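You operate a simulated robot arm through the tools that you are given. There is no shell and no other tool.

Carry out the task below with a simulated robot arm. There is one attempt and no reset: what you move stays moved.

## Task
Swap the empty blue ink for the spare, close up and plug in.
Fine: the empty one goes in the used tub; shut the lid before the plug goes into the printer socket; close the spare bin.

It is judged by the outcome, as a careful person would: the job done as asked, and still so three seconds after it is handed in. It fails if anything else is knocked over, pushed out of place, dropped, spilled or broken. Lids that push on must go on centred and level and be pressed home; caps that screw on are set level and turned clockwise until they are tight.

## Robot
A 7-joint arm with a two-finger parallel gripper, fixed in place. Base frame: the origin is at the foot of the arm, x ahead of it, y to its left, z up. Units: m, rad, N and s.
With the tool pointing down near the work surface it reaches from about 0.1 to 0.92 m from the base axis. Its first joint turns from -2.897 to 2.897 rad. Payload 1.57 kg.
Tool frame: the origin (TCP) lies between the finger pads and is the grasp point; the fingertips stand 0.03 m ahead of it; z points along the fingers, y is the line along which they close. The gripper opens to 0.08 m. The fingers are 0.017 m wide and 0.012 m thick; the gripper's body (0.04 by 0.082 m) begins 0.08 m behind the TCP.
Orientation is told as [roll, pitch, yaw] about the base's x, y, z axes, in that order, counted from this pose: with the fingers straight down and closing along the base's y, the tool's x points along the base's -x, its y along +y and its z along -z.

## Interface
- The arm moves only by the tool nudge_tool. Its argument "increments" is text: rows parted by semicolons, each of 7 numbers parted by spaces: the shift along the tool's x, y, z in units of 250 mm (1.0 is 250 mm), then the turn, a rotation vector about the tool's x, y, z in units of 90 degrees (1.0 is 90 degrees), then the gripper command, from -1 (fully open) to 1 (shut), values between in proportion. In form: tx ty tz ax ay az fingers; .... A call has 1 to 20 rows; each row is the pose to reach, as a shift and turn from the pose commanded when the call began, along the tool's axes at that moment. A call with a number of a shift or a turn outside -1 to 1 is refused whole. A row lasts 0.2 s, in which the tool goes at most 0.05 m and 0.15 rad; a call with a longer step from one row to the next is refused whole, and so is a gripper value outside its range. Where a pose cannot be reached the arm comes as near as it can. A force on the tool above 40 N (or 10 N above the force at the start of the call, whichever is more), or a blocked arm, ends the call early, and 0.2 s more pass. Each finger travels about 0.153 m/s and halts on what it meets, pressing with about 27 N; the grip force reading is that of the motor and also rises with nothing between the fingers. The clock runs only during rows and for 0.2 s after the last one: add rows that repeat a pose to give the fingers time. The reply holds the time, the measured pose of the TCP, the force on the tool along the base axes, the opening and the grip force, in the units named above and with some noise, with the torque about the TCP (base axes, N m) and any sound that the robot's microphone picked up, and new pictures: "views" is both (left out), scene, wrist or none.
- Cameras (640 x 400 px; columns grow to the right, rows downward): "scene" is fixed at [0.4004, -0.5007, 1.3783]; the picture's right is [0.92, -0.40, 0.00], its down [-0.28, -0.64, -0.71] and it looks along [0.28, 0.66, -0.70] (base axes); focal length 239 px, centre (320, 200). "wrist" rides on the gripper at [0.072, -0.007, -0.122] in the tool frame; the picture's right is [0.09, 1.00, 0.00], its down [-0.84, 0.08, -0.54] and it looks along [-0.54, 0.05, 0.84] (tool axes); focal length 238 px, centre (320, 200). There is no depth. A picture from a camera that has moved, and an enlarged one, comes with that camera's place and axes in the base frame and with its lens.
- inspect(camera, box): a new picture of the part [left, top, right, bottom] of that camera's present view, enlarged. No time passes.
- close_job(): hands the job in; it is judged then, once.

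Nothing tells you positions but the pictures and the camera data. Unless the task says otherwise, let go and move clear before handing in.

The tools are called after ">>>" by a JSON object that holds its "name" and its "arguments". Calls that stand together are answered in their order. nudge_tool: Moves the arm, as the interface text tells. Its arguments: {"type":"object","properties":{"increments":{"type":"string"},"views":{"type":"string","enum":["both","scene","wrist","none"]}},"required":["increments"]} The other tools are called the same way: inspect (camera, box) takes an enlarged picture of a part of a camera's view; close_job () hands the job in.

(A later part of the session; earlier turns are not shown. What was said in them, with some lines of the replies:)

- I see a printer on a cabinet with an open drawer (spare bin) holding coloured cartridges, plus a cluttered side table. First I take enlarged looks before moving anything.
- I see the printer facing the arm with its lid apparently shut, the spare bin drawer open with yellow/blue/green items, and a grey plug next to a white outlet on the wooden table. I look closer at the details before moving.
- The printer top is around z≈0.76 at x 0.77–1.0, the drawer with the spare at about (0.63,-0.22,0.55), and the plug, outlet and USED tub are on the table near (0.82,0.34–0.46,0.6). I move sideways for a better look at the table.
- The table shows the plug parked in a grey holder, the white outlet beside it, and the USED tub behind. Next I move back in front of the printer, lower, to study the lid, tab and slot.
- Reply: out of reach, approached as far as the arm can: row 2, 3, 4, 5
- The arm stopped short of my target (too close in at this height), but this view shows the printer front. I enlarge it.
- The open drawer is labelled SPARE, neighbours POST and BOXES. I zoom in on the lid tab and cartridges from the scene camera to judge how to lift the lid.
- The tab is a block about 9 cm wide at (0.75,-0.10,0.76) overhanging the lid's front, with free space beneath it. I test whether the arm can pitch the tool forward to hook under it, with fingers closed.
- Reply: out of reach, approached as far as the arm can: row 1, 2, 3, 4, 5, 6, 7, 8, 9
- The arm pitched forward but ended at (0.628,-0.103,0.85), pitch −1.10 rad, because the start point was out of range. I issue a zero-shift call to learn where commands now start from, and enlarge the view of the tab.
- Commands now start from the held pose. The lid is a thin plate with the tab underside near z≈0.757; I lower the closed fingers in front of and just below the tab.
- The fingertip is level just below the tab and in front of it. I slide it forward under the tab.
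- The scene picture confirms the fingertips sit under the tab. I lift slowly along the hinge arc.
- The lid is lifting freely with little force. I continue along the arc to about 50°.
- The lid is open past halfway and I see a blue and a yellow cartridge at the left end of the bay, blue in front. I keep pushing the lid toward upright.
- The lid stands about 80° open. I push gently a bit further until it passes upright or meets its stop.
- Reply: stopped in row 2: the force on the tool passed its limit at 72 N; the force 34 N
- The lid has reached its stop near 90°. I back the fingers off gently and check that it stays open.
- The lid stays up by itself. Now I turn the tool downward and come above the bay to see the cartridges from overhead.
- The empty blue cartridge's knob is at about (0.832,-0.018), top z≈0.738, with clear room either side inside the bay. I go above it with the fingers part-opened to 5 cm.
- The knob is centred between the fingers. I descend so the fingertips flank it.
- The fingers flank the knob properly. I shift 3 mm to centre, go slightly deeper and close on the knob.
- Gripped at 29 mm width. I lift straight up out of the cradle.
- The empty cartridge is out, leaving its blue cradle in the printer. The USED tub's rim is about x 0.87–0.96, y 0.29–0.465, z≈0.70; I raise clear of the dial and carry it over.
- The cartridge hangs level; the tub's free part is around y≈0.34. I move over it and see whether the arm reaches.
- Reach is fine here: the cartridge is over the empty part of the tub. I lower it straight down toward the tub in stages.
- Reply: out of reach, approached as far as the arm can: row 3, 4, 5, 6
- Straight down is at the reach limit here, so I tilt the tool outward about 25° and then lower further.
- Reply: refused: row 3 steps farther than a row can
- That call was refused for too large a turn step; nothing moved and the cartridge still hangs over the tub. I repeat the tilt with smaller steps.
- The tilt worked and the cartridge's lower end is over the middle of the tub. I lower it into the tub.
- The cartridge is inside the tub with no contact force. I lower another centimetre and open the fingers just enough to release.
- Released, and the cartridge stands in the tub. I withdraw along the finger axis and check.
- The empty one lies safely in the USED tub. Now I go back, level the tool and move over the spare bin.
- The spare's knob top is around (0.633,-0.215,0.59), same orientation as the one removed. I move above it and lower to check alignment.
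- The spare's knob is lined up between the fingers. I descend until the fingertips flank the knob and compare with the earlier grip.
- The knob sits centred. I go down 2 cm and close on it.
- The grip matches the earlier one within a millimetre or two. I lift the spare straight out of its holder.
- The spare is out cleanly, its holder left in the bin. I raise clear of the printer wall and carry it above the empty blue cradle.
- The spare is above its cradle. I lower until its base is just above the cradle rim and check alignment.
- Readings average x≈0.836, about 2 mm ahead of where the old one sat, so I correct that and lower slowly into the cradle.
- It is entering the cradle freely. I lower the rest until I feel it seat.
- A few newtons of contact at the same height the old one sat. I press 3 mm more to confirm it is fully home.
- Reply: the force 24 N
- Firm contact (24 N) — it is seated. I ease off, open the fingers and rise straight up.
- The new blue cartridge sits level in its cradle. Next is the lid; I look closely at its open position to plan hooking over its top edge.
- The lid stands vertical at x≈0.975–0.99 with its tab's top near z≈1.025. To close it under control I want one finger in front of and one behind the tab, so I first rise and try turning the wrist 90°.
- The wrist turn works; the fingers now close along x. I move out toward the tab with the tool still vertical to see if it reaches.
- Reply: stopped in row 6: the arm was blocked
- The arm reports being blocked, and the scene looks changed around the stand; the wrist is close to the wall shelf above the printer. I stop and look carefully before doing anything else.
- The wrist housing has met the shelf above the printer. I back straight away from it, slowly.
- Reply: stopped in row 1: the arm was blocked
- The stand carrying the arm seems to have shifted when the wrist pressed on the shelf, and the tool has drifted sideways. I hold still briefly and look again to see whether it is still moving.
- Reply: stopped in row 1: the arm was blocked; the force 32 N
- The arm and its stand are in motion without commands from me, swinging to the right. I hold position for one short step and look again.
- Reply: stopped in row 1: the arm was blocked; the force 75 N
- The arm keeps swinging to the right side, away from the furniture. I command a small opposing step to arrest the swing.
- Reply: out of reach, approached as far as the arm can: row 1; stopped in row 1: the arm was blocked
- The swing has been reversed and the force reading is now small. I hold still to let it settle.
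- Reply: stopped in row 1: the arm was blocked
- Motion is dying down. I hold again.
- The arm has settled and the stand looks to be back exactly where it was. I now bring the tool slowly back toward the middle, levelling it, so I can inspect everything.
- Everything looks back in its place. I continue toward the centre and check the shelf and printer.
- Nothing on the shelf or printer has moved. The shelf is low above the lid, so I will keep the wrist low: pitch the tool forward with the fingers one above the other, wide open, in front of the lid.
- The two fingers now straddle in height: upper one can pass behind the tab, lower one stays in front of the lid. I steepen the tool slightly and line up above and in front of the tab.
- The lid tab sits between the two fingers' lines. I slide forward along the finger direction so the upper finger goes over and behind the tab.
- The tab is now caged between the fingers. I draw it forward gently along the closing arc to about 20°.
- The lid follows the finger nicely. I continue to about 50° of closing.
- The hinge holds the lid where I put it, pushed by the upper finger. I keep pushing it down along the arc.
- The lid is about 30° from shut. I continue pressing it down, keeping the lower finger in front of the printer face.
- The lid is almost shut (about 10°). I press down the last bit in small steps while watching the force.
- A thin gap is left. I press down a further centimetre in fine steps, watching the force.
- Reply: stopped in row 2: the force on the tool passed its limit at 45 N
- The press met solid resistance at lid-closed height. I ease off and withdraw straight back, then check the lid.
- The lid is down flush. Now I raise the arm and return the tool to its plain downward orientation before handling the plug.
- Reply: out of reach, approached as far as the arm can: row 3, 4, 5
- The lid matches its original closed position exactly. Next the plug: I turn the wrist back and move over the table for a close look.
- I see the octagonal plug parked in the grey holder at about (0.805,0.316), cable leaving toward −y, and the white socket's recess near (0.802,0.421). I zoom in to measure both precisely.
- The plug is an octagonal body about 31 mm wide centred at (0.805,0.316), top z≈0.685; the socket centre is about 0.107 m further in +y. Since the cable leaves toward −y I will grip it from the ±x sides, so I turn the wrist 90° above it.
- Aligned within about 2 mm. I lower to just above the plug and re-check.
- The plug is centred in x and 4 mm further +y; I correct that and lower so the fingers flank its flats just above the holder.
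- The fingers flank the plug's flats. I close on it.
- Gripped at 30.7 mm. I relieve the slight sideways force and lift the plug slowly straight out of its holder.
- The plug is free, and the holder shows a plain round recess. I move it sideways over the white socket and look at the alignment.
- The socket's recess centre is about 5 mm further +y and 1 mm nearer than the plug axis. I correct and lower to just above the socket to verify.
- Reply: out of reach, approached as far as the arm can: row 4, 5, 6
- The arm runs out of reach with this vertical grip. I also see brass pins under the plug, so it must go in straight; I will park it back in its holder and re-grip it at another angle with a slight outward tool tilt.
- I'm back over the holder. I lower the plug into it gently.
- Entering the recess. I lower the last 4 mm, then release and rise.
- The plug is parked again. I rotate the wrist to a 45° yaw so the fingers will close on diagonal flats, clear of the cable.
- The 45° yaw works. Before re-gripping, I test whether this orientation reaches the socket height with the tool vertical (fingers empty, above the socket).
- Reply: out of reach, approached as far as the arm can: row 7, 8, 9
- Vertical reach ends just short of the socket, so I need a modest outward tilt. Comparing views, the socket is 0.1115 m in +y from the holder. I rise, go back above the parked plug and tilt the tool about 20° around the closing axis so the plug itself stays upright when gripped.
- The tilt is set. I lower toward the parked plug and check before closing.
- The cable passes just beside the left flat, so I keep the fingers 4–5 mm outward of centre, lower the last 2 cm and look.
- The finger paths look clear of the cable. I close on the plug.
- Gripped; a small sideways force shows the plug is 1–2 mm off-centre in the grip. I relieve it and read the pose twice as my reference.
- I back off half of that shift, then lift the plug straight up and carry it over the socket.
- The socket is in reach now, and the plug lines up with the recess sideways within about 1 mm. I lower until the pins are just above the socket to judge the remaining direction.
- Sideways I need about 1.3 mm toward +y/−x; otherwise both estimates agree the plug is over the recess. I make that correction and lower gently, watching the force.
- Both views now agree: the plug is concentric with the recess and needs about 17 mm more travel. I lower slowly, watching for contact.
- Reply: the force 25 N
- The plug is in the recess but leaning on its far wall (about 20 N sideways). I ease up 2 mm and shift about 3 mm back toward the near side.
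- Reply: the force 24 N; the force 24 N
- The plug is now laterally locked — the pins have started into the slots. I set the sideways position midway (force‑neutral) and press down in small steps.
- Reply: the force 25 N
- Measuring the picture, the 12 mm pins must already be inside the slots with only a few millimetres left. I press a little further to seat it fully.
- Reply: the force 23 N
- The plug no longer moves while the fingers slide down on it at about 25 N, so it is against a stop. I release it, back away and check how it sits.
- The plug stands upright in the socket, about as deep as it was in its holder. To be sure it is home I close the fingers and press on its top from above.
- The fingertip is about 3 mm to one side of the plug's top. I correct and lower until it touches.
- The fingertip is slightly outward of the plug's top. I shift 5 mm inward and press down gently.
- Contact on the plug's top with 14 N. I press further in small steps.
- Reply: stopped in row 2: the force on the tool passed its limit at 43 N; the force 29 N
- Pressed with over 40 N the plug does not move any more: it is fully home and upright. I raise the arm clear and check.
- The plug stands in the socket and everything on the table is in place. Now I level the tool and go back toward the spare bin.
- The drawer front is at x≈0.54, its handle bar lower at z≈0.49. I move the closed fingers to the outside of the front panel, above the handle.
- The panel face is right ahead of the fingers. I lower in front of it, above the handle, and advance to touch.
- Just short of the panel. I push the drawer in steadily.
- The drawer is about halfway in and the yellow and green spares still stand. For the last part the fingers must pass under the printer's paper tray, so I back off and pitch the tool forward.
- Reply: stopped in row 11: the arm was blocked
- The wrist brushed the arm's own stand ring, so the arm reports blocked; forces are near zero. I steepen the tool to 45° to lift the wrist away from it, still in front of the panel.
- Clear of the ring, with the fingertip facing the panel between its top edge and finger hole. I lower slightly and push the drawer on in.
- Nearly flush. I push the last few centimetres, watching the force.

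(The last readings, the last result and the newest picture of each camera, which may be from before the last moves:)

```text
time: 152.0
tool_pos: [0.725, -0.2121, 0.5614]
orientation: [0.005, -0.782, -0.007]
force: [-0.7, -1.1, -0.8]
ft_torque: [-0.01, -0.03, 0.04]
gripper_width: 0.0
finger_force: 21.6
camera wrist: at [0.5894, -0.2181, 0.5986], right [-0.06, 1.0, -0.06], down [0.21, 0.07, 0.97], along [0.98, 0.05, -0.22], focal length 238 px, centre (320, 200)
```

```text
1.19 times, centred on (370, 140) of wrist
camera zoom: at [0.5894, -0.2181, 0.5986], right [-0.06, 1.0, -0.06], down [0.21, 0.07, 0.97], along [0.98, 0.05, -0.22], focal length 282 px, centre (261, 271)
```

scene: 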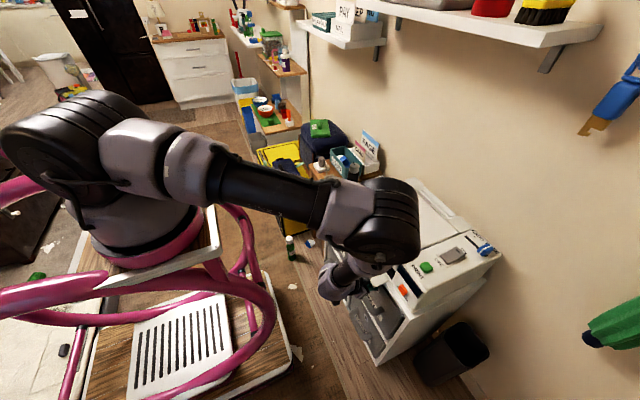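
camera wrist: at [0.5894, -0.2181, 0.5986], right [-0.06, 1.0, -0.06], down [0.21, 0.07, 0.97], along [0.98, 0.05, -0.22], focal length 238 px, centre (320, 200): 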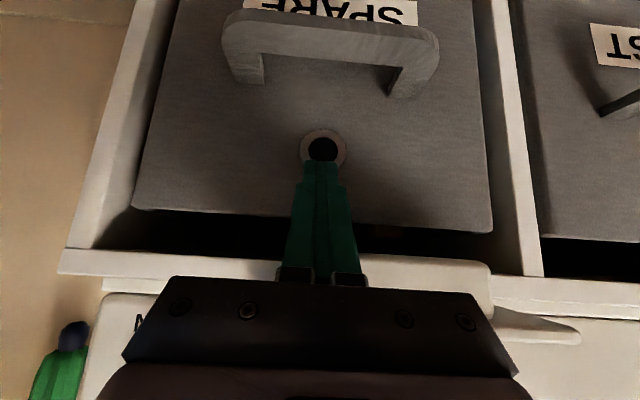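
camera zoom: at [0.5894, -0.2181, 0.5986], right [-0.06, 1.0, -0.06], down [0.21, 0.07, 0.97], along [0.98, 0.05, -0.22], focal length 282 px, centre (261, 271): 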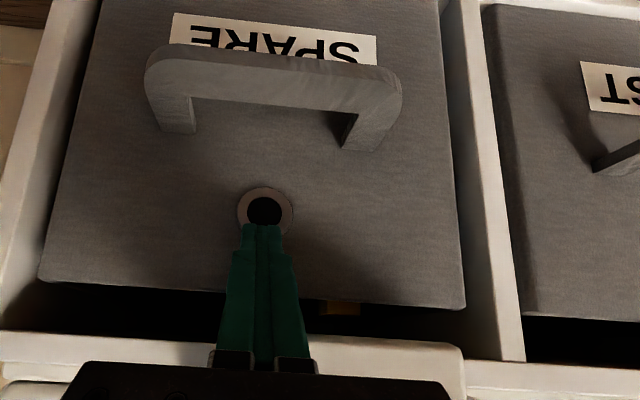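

The drawer moves freely and the neighbouring POST front sits about 16 mm deeper, so a little remains. The paper tray is close above the fingers, so I back off 1 cm, flatten the tool to 65°, then push again.

>>> {"name": "nudge_tool", "arguments": {"increments": "0.023 0 -0.003 0 0 0 1; 0.04 0 -0.006 0 -0.055 0 1; 0.055 0 -0.008 0 -0.11 0 1; 0.069 0 -0.01 0 -0.165 0 1; 0.069 0 -0.01 0 -0.22 0 1; 0.069 0 -0.01 0 -0.22 0 1", "views": "both"}}

>>> {"name": "inspect", "arguments": {"camera": "wrist", "box": [100, 0, 640, 280]}}

```text
time: 153.4
tool_pos: [0.7108, -0.2132, 0.551]
orientation: [0.008, -1.129, -0.009]
force: [1.0, 0.9, -0.2]
ft_torque: [-0.03, 0.02, -0.05]
gripper_width: 0.0
finger_force: 21.4
camera wrist: at [0.5712, -0.2185, 0.5394], right [-0.04, 1.0, -0.08], down [-0.13, 0.08, 0.99], along [0.99, 0.05, 0.13], focal length 238 px, centre (320, 200)
```

scene: 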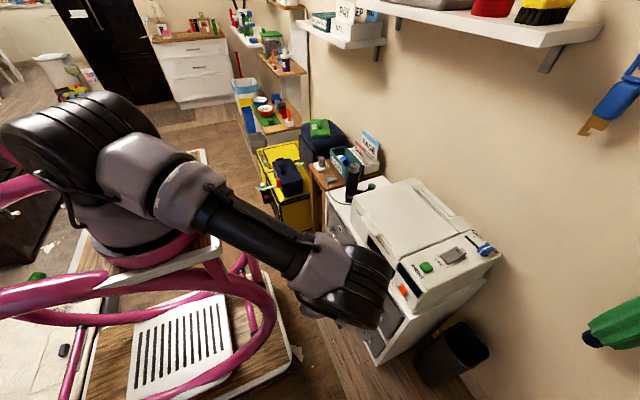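
wrist: 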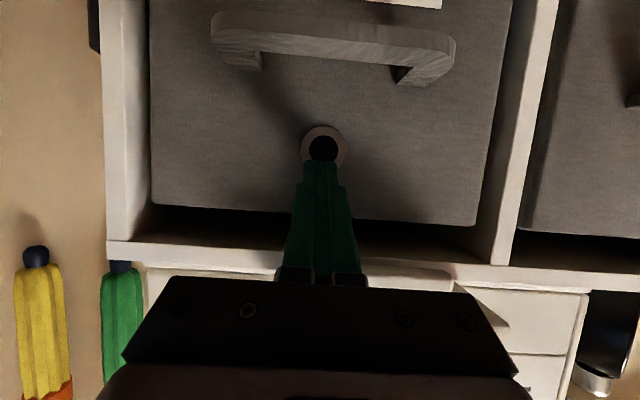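

```text
1.19 times, centred on (370, 140) of wrist
camera zoom: at [0.5712, -0.2185, 0.5394], right [-0.04, 1.0, -0.08], down [-0.13, 0.08, 0.99], along [0.99, 0.05, 0.13], focal length 282 px, centre (261, 271)
```

zoom: 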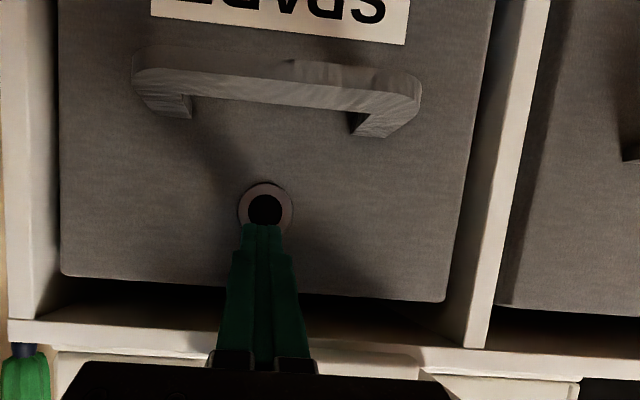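

>>> {"name": "nudge_tool", "arguments": {"increments": "-0.02 0 0.042 0 0 0 1; -0.036 0 0.076 0 0 0 1; -0.048 0 0.101 0 0 0 1; -0.058 0 0.123 0 0 0 1; -0.067 0 0.141 0 0 0 1; -0.077 0 0.163 0 0 0 1; -0.077 0 0.163 0 0 0 1", "views": "both"}}

>>> {"name": "inspect", "arguments": {"camera": "wrist", "box": [100, 0, 640, 280]}}

```text
time: 154.0
tool_pos: [0.7238, -0.2131, 0.5497]
orientation: [0.006, -1.122, -0.008]
force: [-9.9, -1.2, 3.6]
ft_torque: [0.04, -0.07, -0.06]
gripper_width: 0.0002
finger_force: 21.8
stopped in row 2: the force on the tool passed its limit at 62 N (the readings are from after the stop); the commanded pose is now the measured one
camera wrist: at [0.5838, -0.2187, 0.5389], right [-0.04, 1.0, -0.08], down [-0.13, 0.08, 0.99], along [0.99, 0.05, 0.12], focal length 238 px, centre (320, 200)
```

scene: 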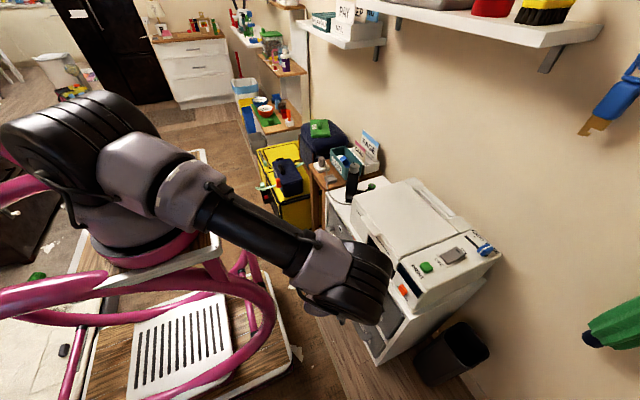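
wrist: 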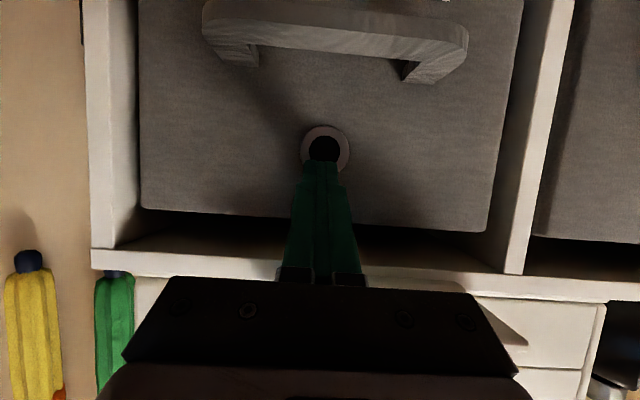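

```text
1.19 times, centred on (370, 140) of wrist
camera zoom: at [0.5838, -0.2187, 0.5389], right [-0.04, 1.0, -0.08], down [-0.13, 0.08, 0.99], along [0.99, 0.05, 0.12], focal length 282 px, centre (261, 271)
```

zoom: 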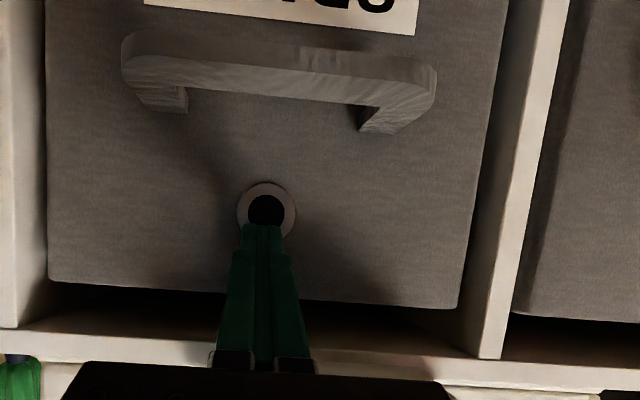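

The drawer met its hard stop (panel at x≈0.754). I back away and rise, then compare its front with the neighbouring drawers.

>>> {"name": "nudge_tool", "arguments": {"increments": "0.034 0 -0.072 0 0 0 1; 0.069 0 -0.145 0 0 0 1; 0.103 0 -0.217 0 0 0 1; 0.0 0 -0.29 0 0.045 0 1; -0.1 0 -0.345 0 0.09 0 1; -0.21 0 -0.4 0 0.135 0 1; -0.32 0 -0.455 0 0.18 0 1; -0.423 0 -0.51 0 0.223 0 1; -0.423 0 -0.51 0 0.223 0 1", "views": "both"}}

>>> {"name": "inspect", "arguments": {"camera": "scene", "box": [310, 190, 430, 350]}}

>>> {"name": "inspect", "arguments": {"camera": "wrist", "box": [60, 0, 640, 280]}}

```text
time: 156.0
tool_pos: [0.6571, -0.2134, 0.7026]
orientation: [0.003, -0.775, -0.005]
force: [1.1, 0.4, 0.1]
ft_torque: [0.03, -0.01, 0.03]
gripper_width: 0.0
finger_force: 21.2
camera wrist: at [0.5209, -0.218, 0.741], right [-0.06, 1.0, -0.06], down [0.22, 0.07, 0.97], along [0.97, 0.05, -0.23], focal length 238 px, centre (320, 200)
```

scene: 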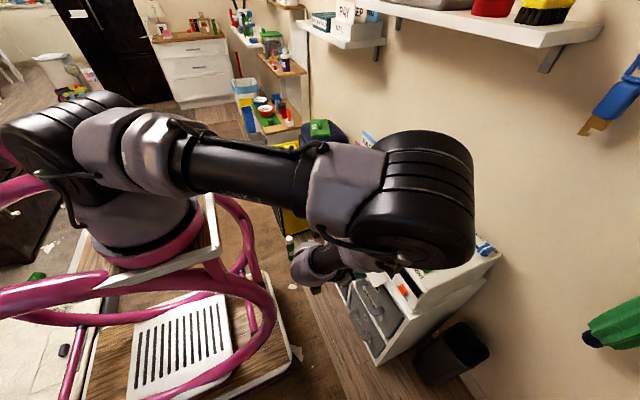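
wrist: 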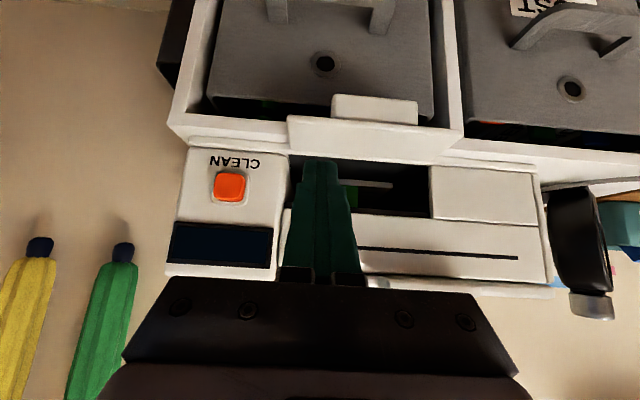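

```text
2.50 times, centred on (370, 270) of scene
camera zoom: at [0.4004, -0.5007, 1.3783], right [0.92, -0.4, 0.0], down [-0.28, -0.64, -0.71], along [0.28, 0.66, -0.7], focal length 597 px, centre (195, 25)
```

zoom: 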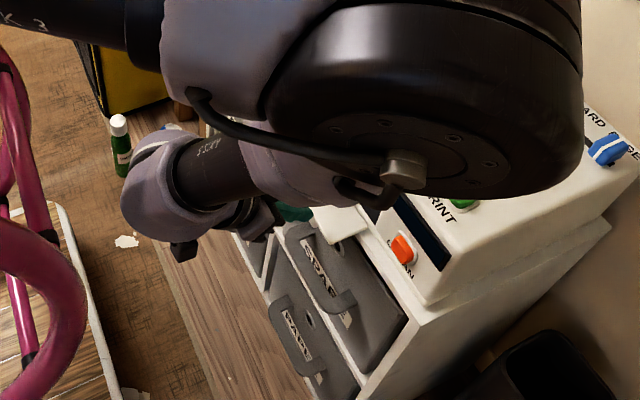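

```text
1.10 times, centred on (350, 140) of wrist
camera zoom: at [0.5209, -0.218, 0.741], right [-0.06, 1.0, -0.06], down [0.22, 0.07, 0.97], along [0.97, 0.05, -0.23], focal length 263 px, centre (287, 266)
```

zoom: 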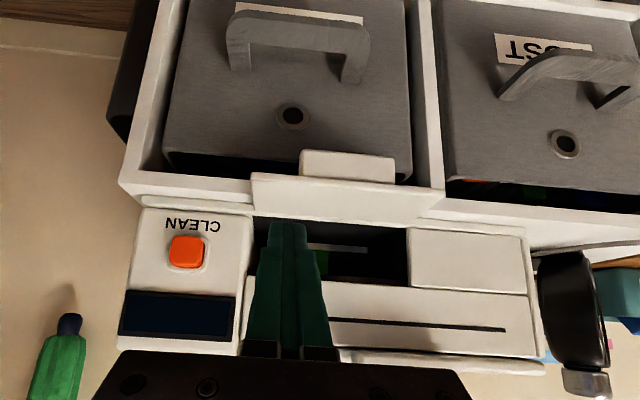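

The SPARE front now sits in line with POST. I bring the tool upright and away so I can inspect the final state.

>>> {"name": "nudge_tool", "arguments": {"increments": "-0.09 0.05 -0.11 0 0.0 0 1; -0.19 0.1 -0.23 0 0.06 0 1; -0.28 0.15 -0.35 0 0.13 0 1; -0.38 0.2 -0.47 0 0.2 0 1; -0.47 0.25 -0.59 0 0.27 0 1; -0.57 0.3 -0.71 0 0.34 0 1; -0.66 0.35 -0.83 0 0.42 0 1; -0.754 0.4 -0.94 0 0.4935 0 1; -0.754 0.4 -0.94 0 0.4935 0 1", "views": "none"}}

>>> {"name": "nudge_tool", "arguments": {"increments": "0.03 0.15 -0.1 0 0 0 0; 0.06 0.3 -0.2 0 0 0 0; 0.09 0.45 -0.3 0 0 0 0; 0.12 0.6 -0.4 0 0 0 0; 0.15 0.75 -0.5 0 0 0 0; 0.18 0.85 -0.6 0 0 0 0; 0.18 0.85 -0.6 0 0 0 0", "views": "both"}}

>>> {"name": "inspect", "arguments": {"camera": "scene", "box": [310, 190, 430, 350]}}

>>> {"name": "inspect", "arguments": {"camera": "scene", "box": [300, 120, 420, 220]}}

```text
time: 158.0
tool_pos: [0.6282, -0.1108, 1.0021]
orientation: [0.001, 0.001, -0.002]
force: [0.1, 0.1, -1.0]
ft_torque: [-0.03, -0.04, 0.02]
gripper_width: 0.0
finger_force: 21.3
```

```text
time: 159.6
tool_pos: [0.5842, 0.0993, 1.1494]
orientation: [0.002, 0.002, -0.002]
force: [-0.5, -0.1, 0.2]
ft_torque: [0.01, 0.01, 0.05]
gripper_width: 0.0402
finger_force: 0.0
camera wrist: at [0.5128, 0.0944, 1.2731], right [-0.09, 1.0, 0.0], down [0.84, 0.07, 0.54], along [0.54, 0.05, -0.84], focal length 238 px, centre (320, 200)
```

scene: 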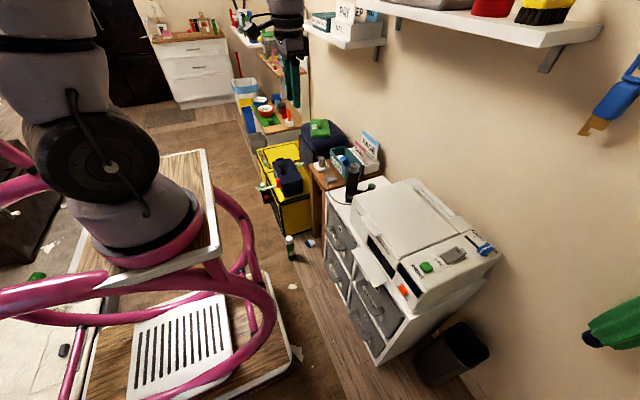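
wrist: 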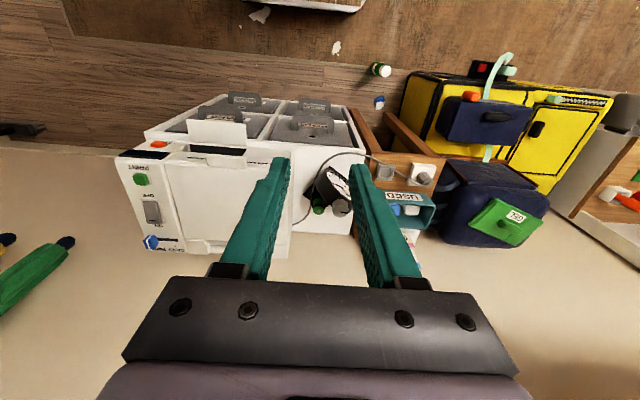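

```text
2.50 times, centred on (370, 270) of scene
camera zoom: at [0.4004, -0.5007, 1.3783], right [0.92, -0.4, 0.0], down [-0.28, -0.64, -0.71], along [0.28, 0.66, -0.7], focal length 597 px, centre (195, 25)
```

zoom: 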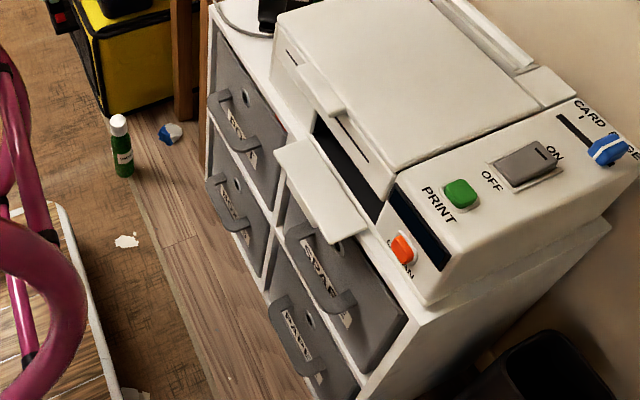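

```text
4.00 times, centred on (360, 170) of scene
camera zoom: at [0.4004, -0.5007, 1.3783], right [0.92, -0.4, 0.0], down [-0.28, -0.64, -0.71], along [0.28, 0.66, -0.7], focal length 955 px, centre (160, 320)
```

zoom: 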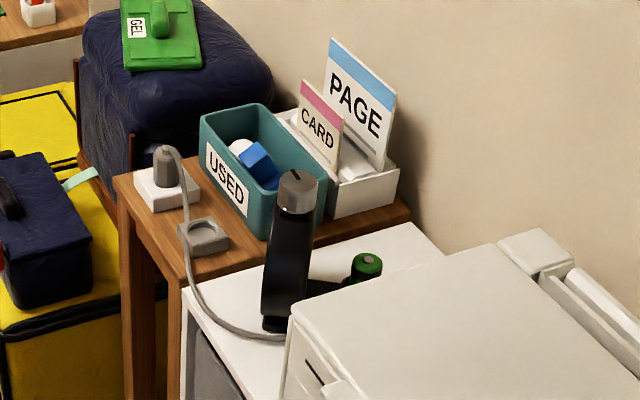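

Everything looks in place. I take close-ups of the bin front, the plug and the lid before handing in.

>>> {"name": "inspect", "arguments": {"camera": "scene", "box": [325, 210, 415, 360]}}

>>> {"name": "inspect", "arguments": {"camera": "scene", "box": [316, 150, 346, 180]}}

>>> {"name": "inspect", "arguments": {"camera": "wrist", "box": [110, 80, 300, 270]}}

>>> {"name": "inspect", "arguments": {"camera": "wrist", "box": [380, 140, 450, 200]}}

>>> {"name": "inspect", "arguments": {"camera": "scene", "box": [360, 190, 510, 310]}}

```text
2.67 times, centred on (370, 285) of scene
camera zoom: at [0.4004, -0.5007, 1.3783], right [0.92, -0.4, 0.0], down [-0.28, -0.64, -0.71], along [0.28, 0.66, -0.7], focal length 637 px, centre (187, -27)
```

zoom: 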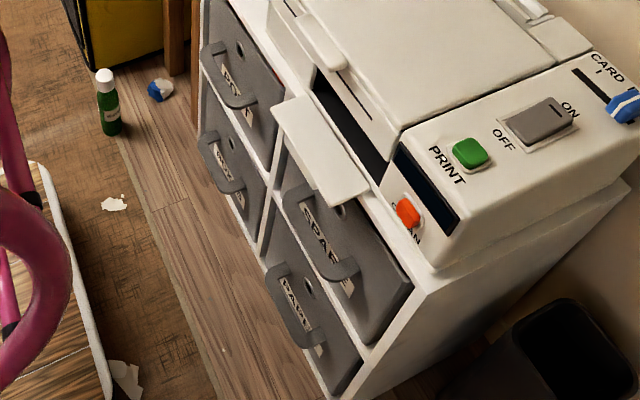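

```text
13.33 times, centred on (331, 165) of scene
camera zoom: at [0.4004, -0.5007, 1.3783], right [0.92, -0.4, 0.0], down [-0.28, -0.64, -0.71], along [0.28, 0.66, -0.7], focal length 3184 px, centre (173, 667)
```

zoom: 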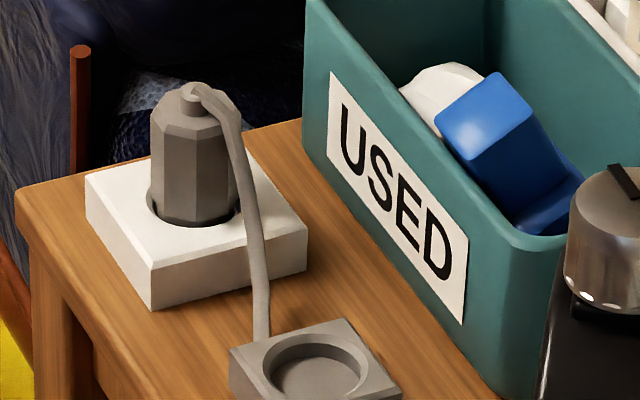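

```text
2.11 times, centred on (205, 175) of wrist
camera zoom: at [0.5128, 0.0944, 1.2731], right [-0.09, 1.0, 0.0], down [0.84, 0.07, 0.54], along [0.54, 0.05, -0.84], focal length 502 px, centre (562, 253)
```

zoom: 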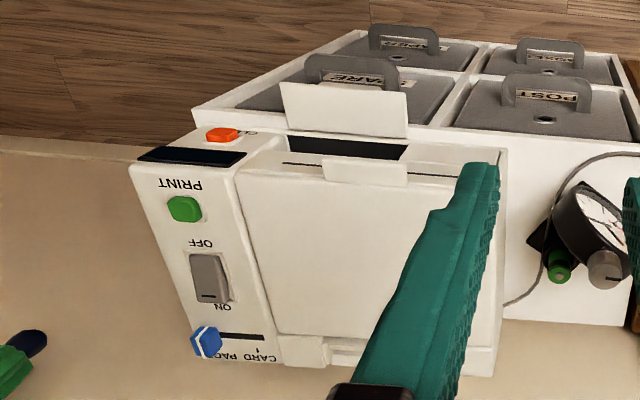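

```text
6.67 times, centred on (415, 170) of wrist
camera zoom: at [0.5128, 0.0944, 1.2731], right [-0.09, 1.0, 0.0], down [0.84, 0.07, 0.54], along [0.54, 0.05, -0.84], focal length 1589 px, centre (-313, 400)
```

zoom: 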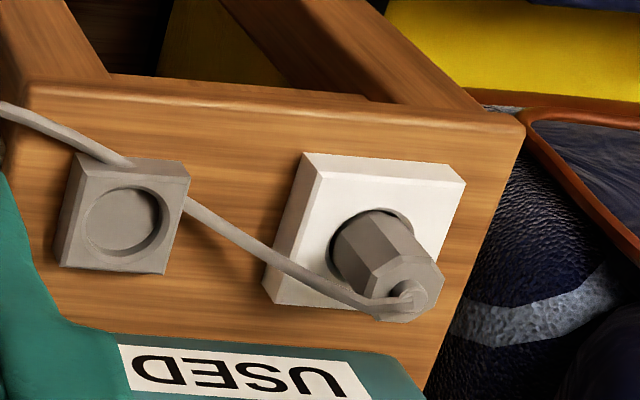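

```text
3.33 times, centred on (435, 250) of scene
camera zoom: at [0.4004, -0.5007, 1.3783], right [0.92, -0.4, 0.0], down [-0.28, -0.64, -0.71], along [0.28, 0.66, -0.7], focal length 796 px, centre (-63, 33)
```

zoom: 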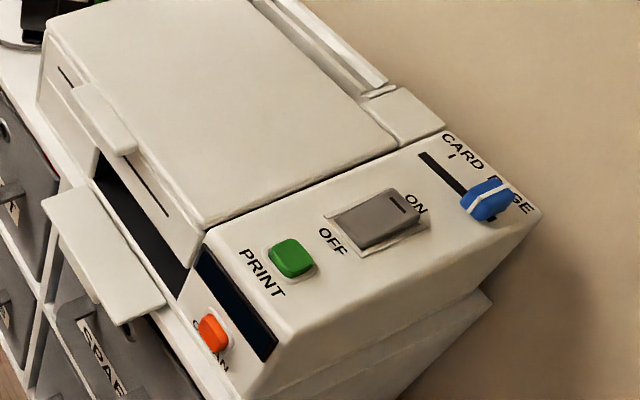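

I see the new blue cartridge's lid shut flush and the plug upright in the white socket. The empty cartridge is in the USED tub and the SPARE front is level with its neighbours. The arm is clear, so I hand the job in.

>>> {"name": "close_job", "arguments": {}}

```text
The job is handed in.
```

I've swapped the blue ink, shut the printer lid, plugged the printer in and closed the spare bin, and the job is handed in. The handover gave no verdict.

- **Empty cartridge:** it is in the USED tub. It leans in there next to the white wad.
- **New cartridge:** the spare is in the printer's blue cradle. It took 24 N of push without moving further, at the height where the old one sat.
- **Lid:** it was shut before the plug went in, and it matches its original closed position in the pictures.
- **Plug:** it stands upright in the white socket and did not move under more than 40 N pressed on its top. I heard no click, so "fully home" rests on that press and the pictures.
- **Spare bin:** it was pushed to its hard stop. The front lines up with the drawers beside it, within a few millimetres as near as I can measure.

Three things went wrong along the way:

- **Shelf collision:** while I was closing the lid, the wrist ran into the shelf above the printer. The arm swung out of control for about two seconds and its stand shifted. The stand looked back in place afterwards, and nothing on the shelf or the printer had moved.
- **Stand contact:** the wrist touched the ring of the arm's own stand while I was pushing the drawer in. The forces stayed near zero.
- **Plug regrip:** my first grip on the plug could not reach the socket, so I put it back in its holder and gripped it again at another angle.
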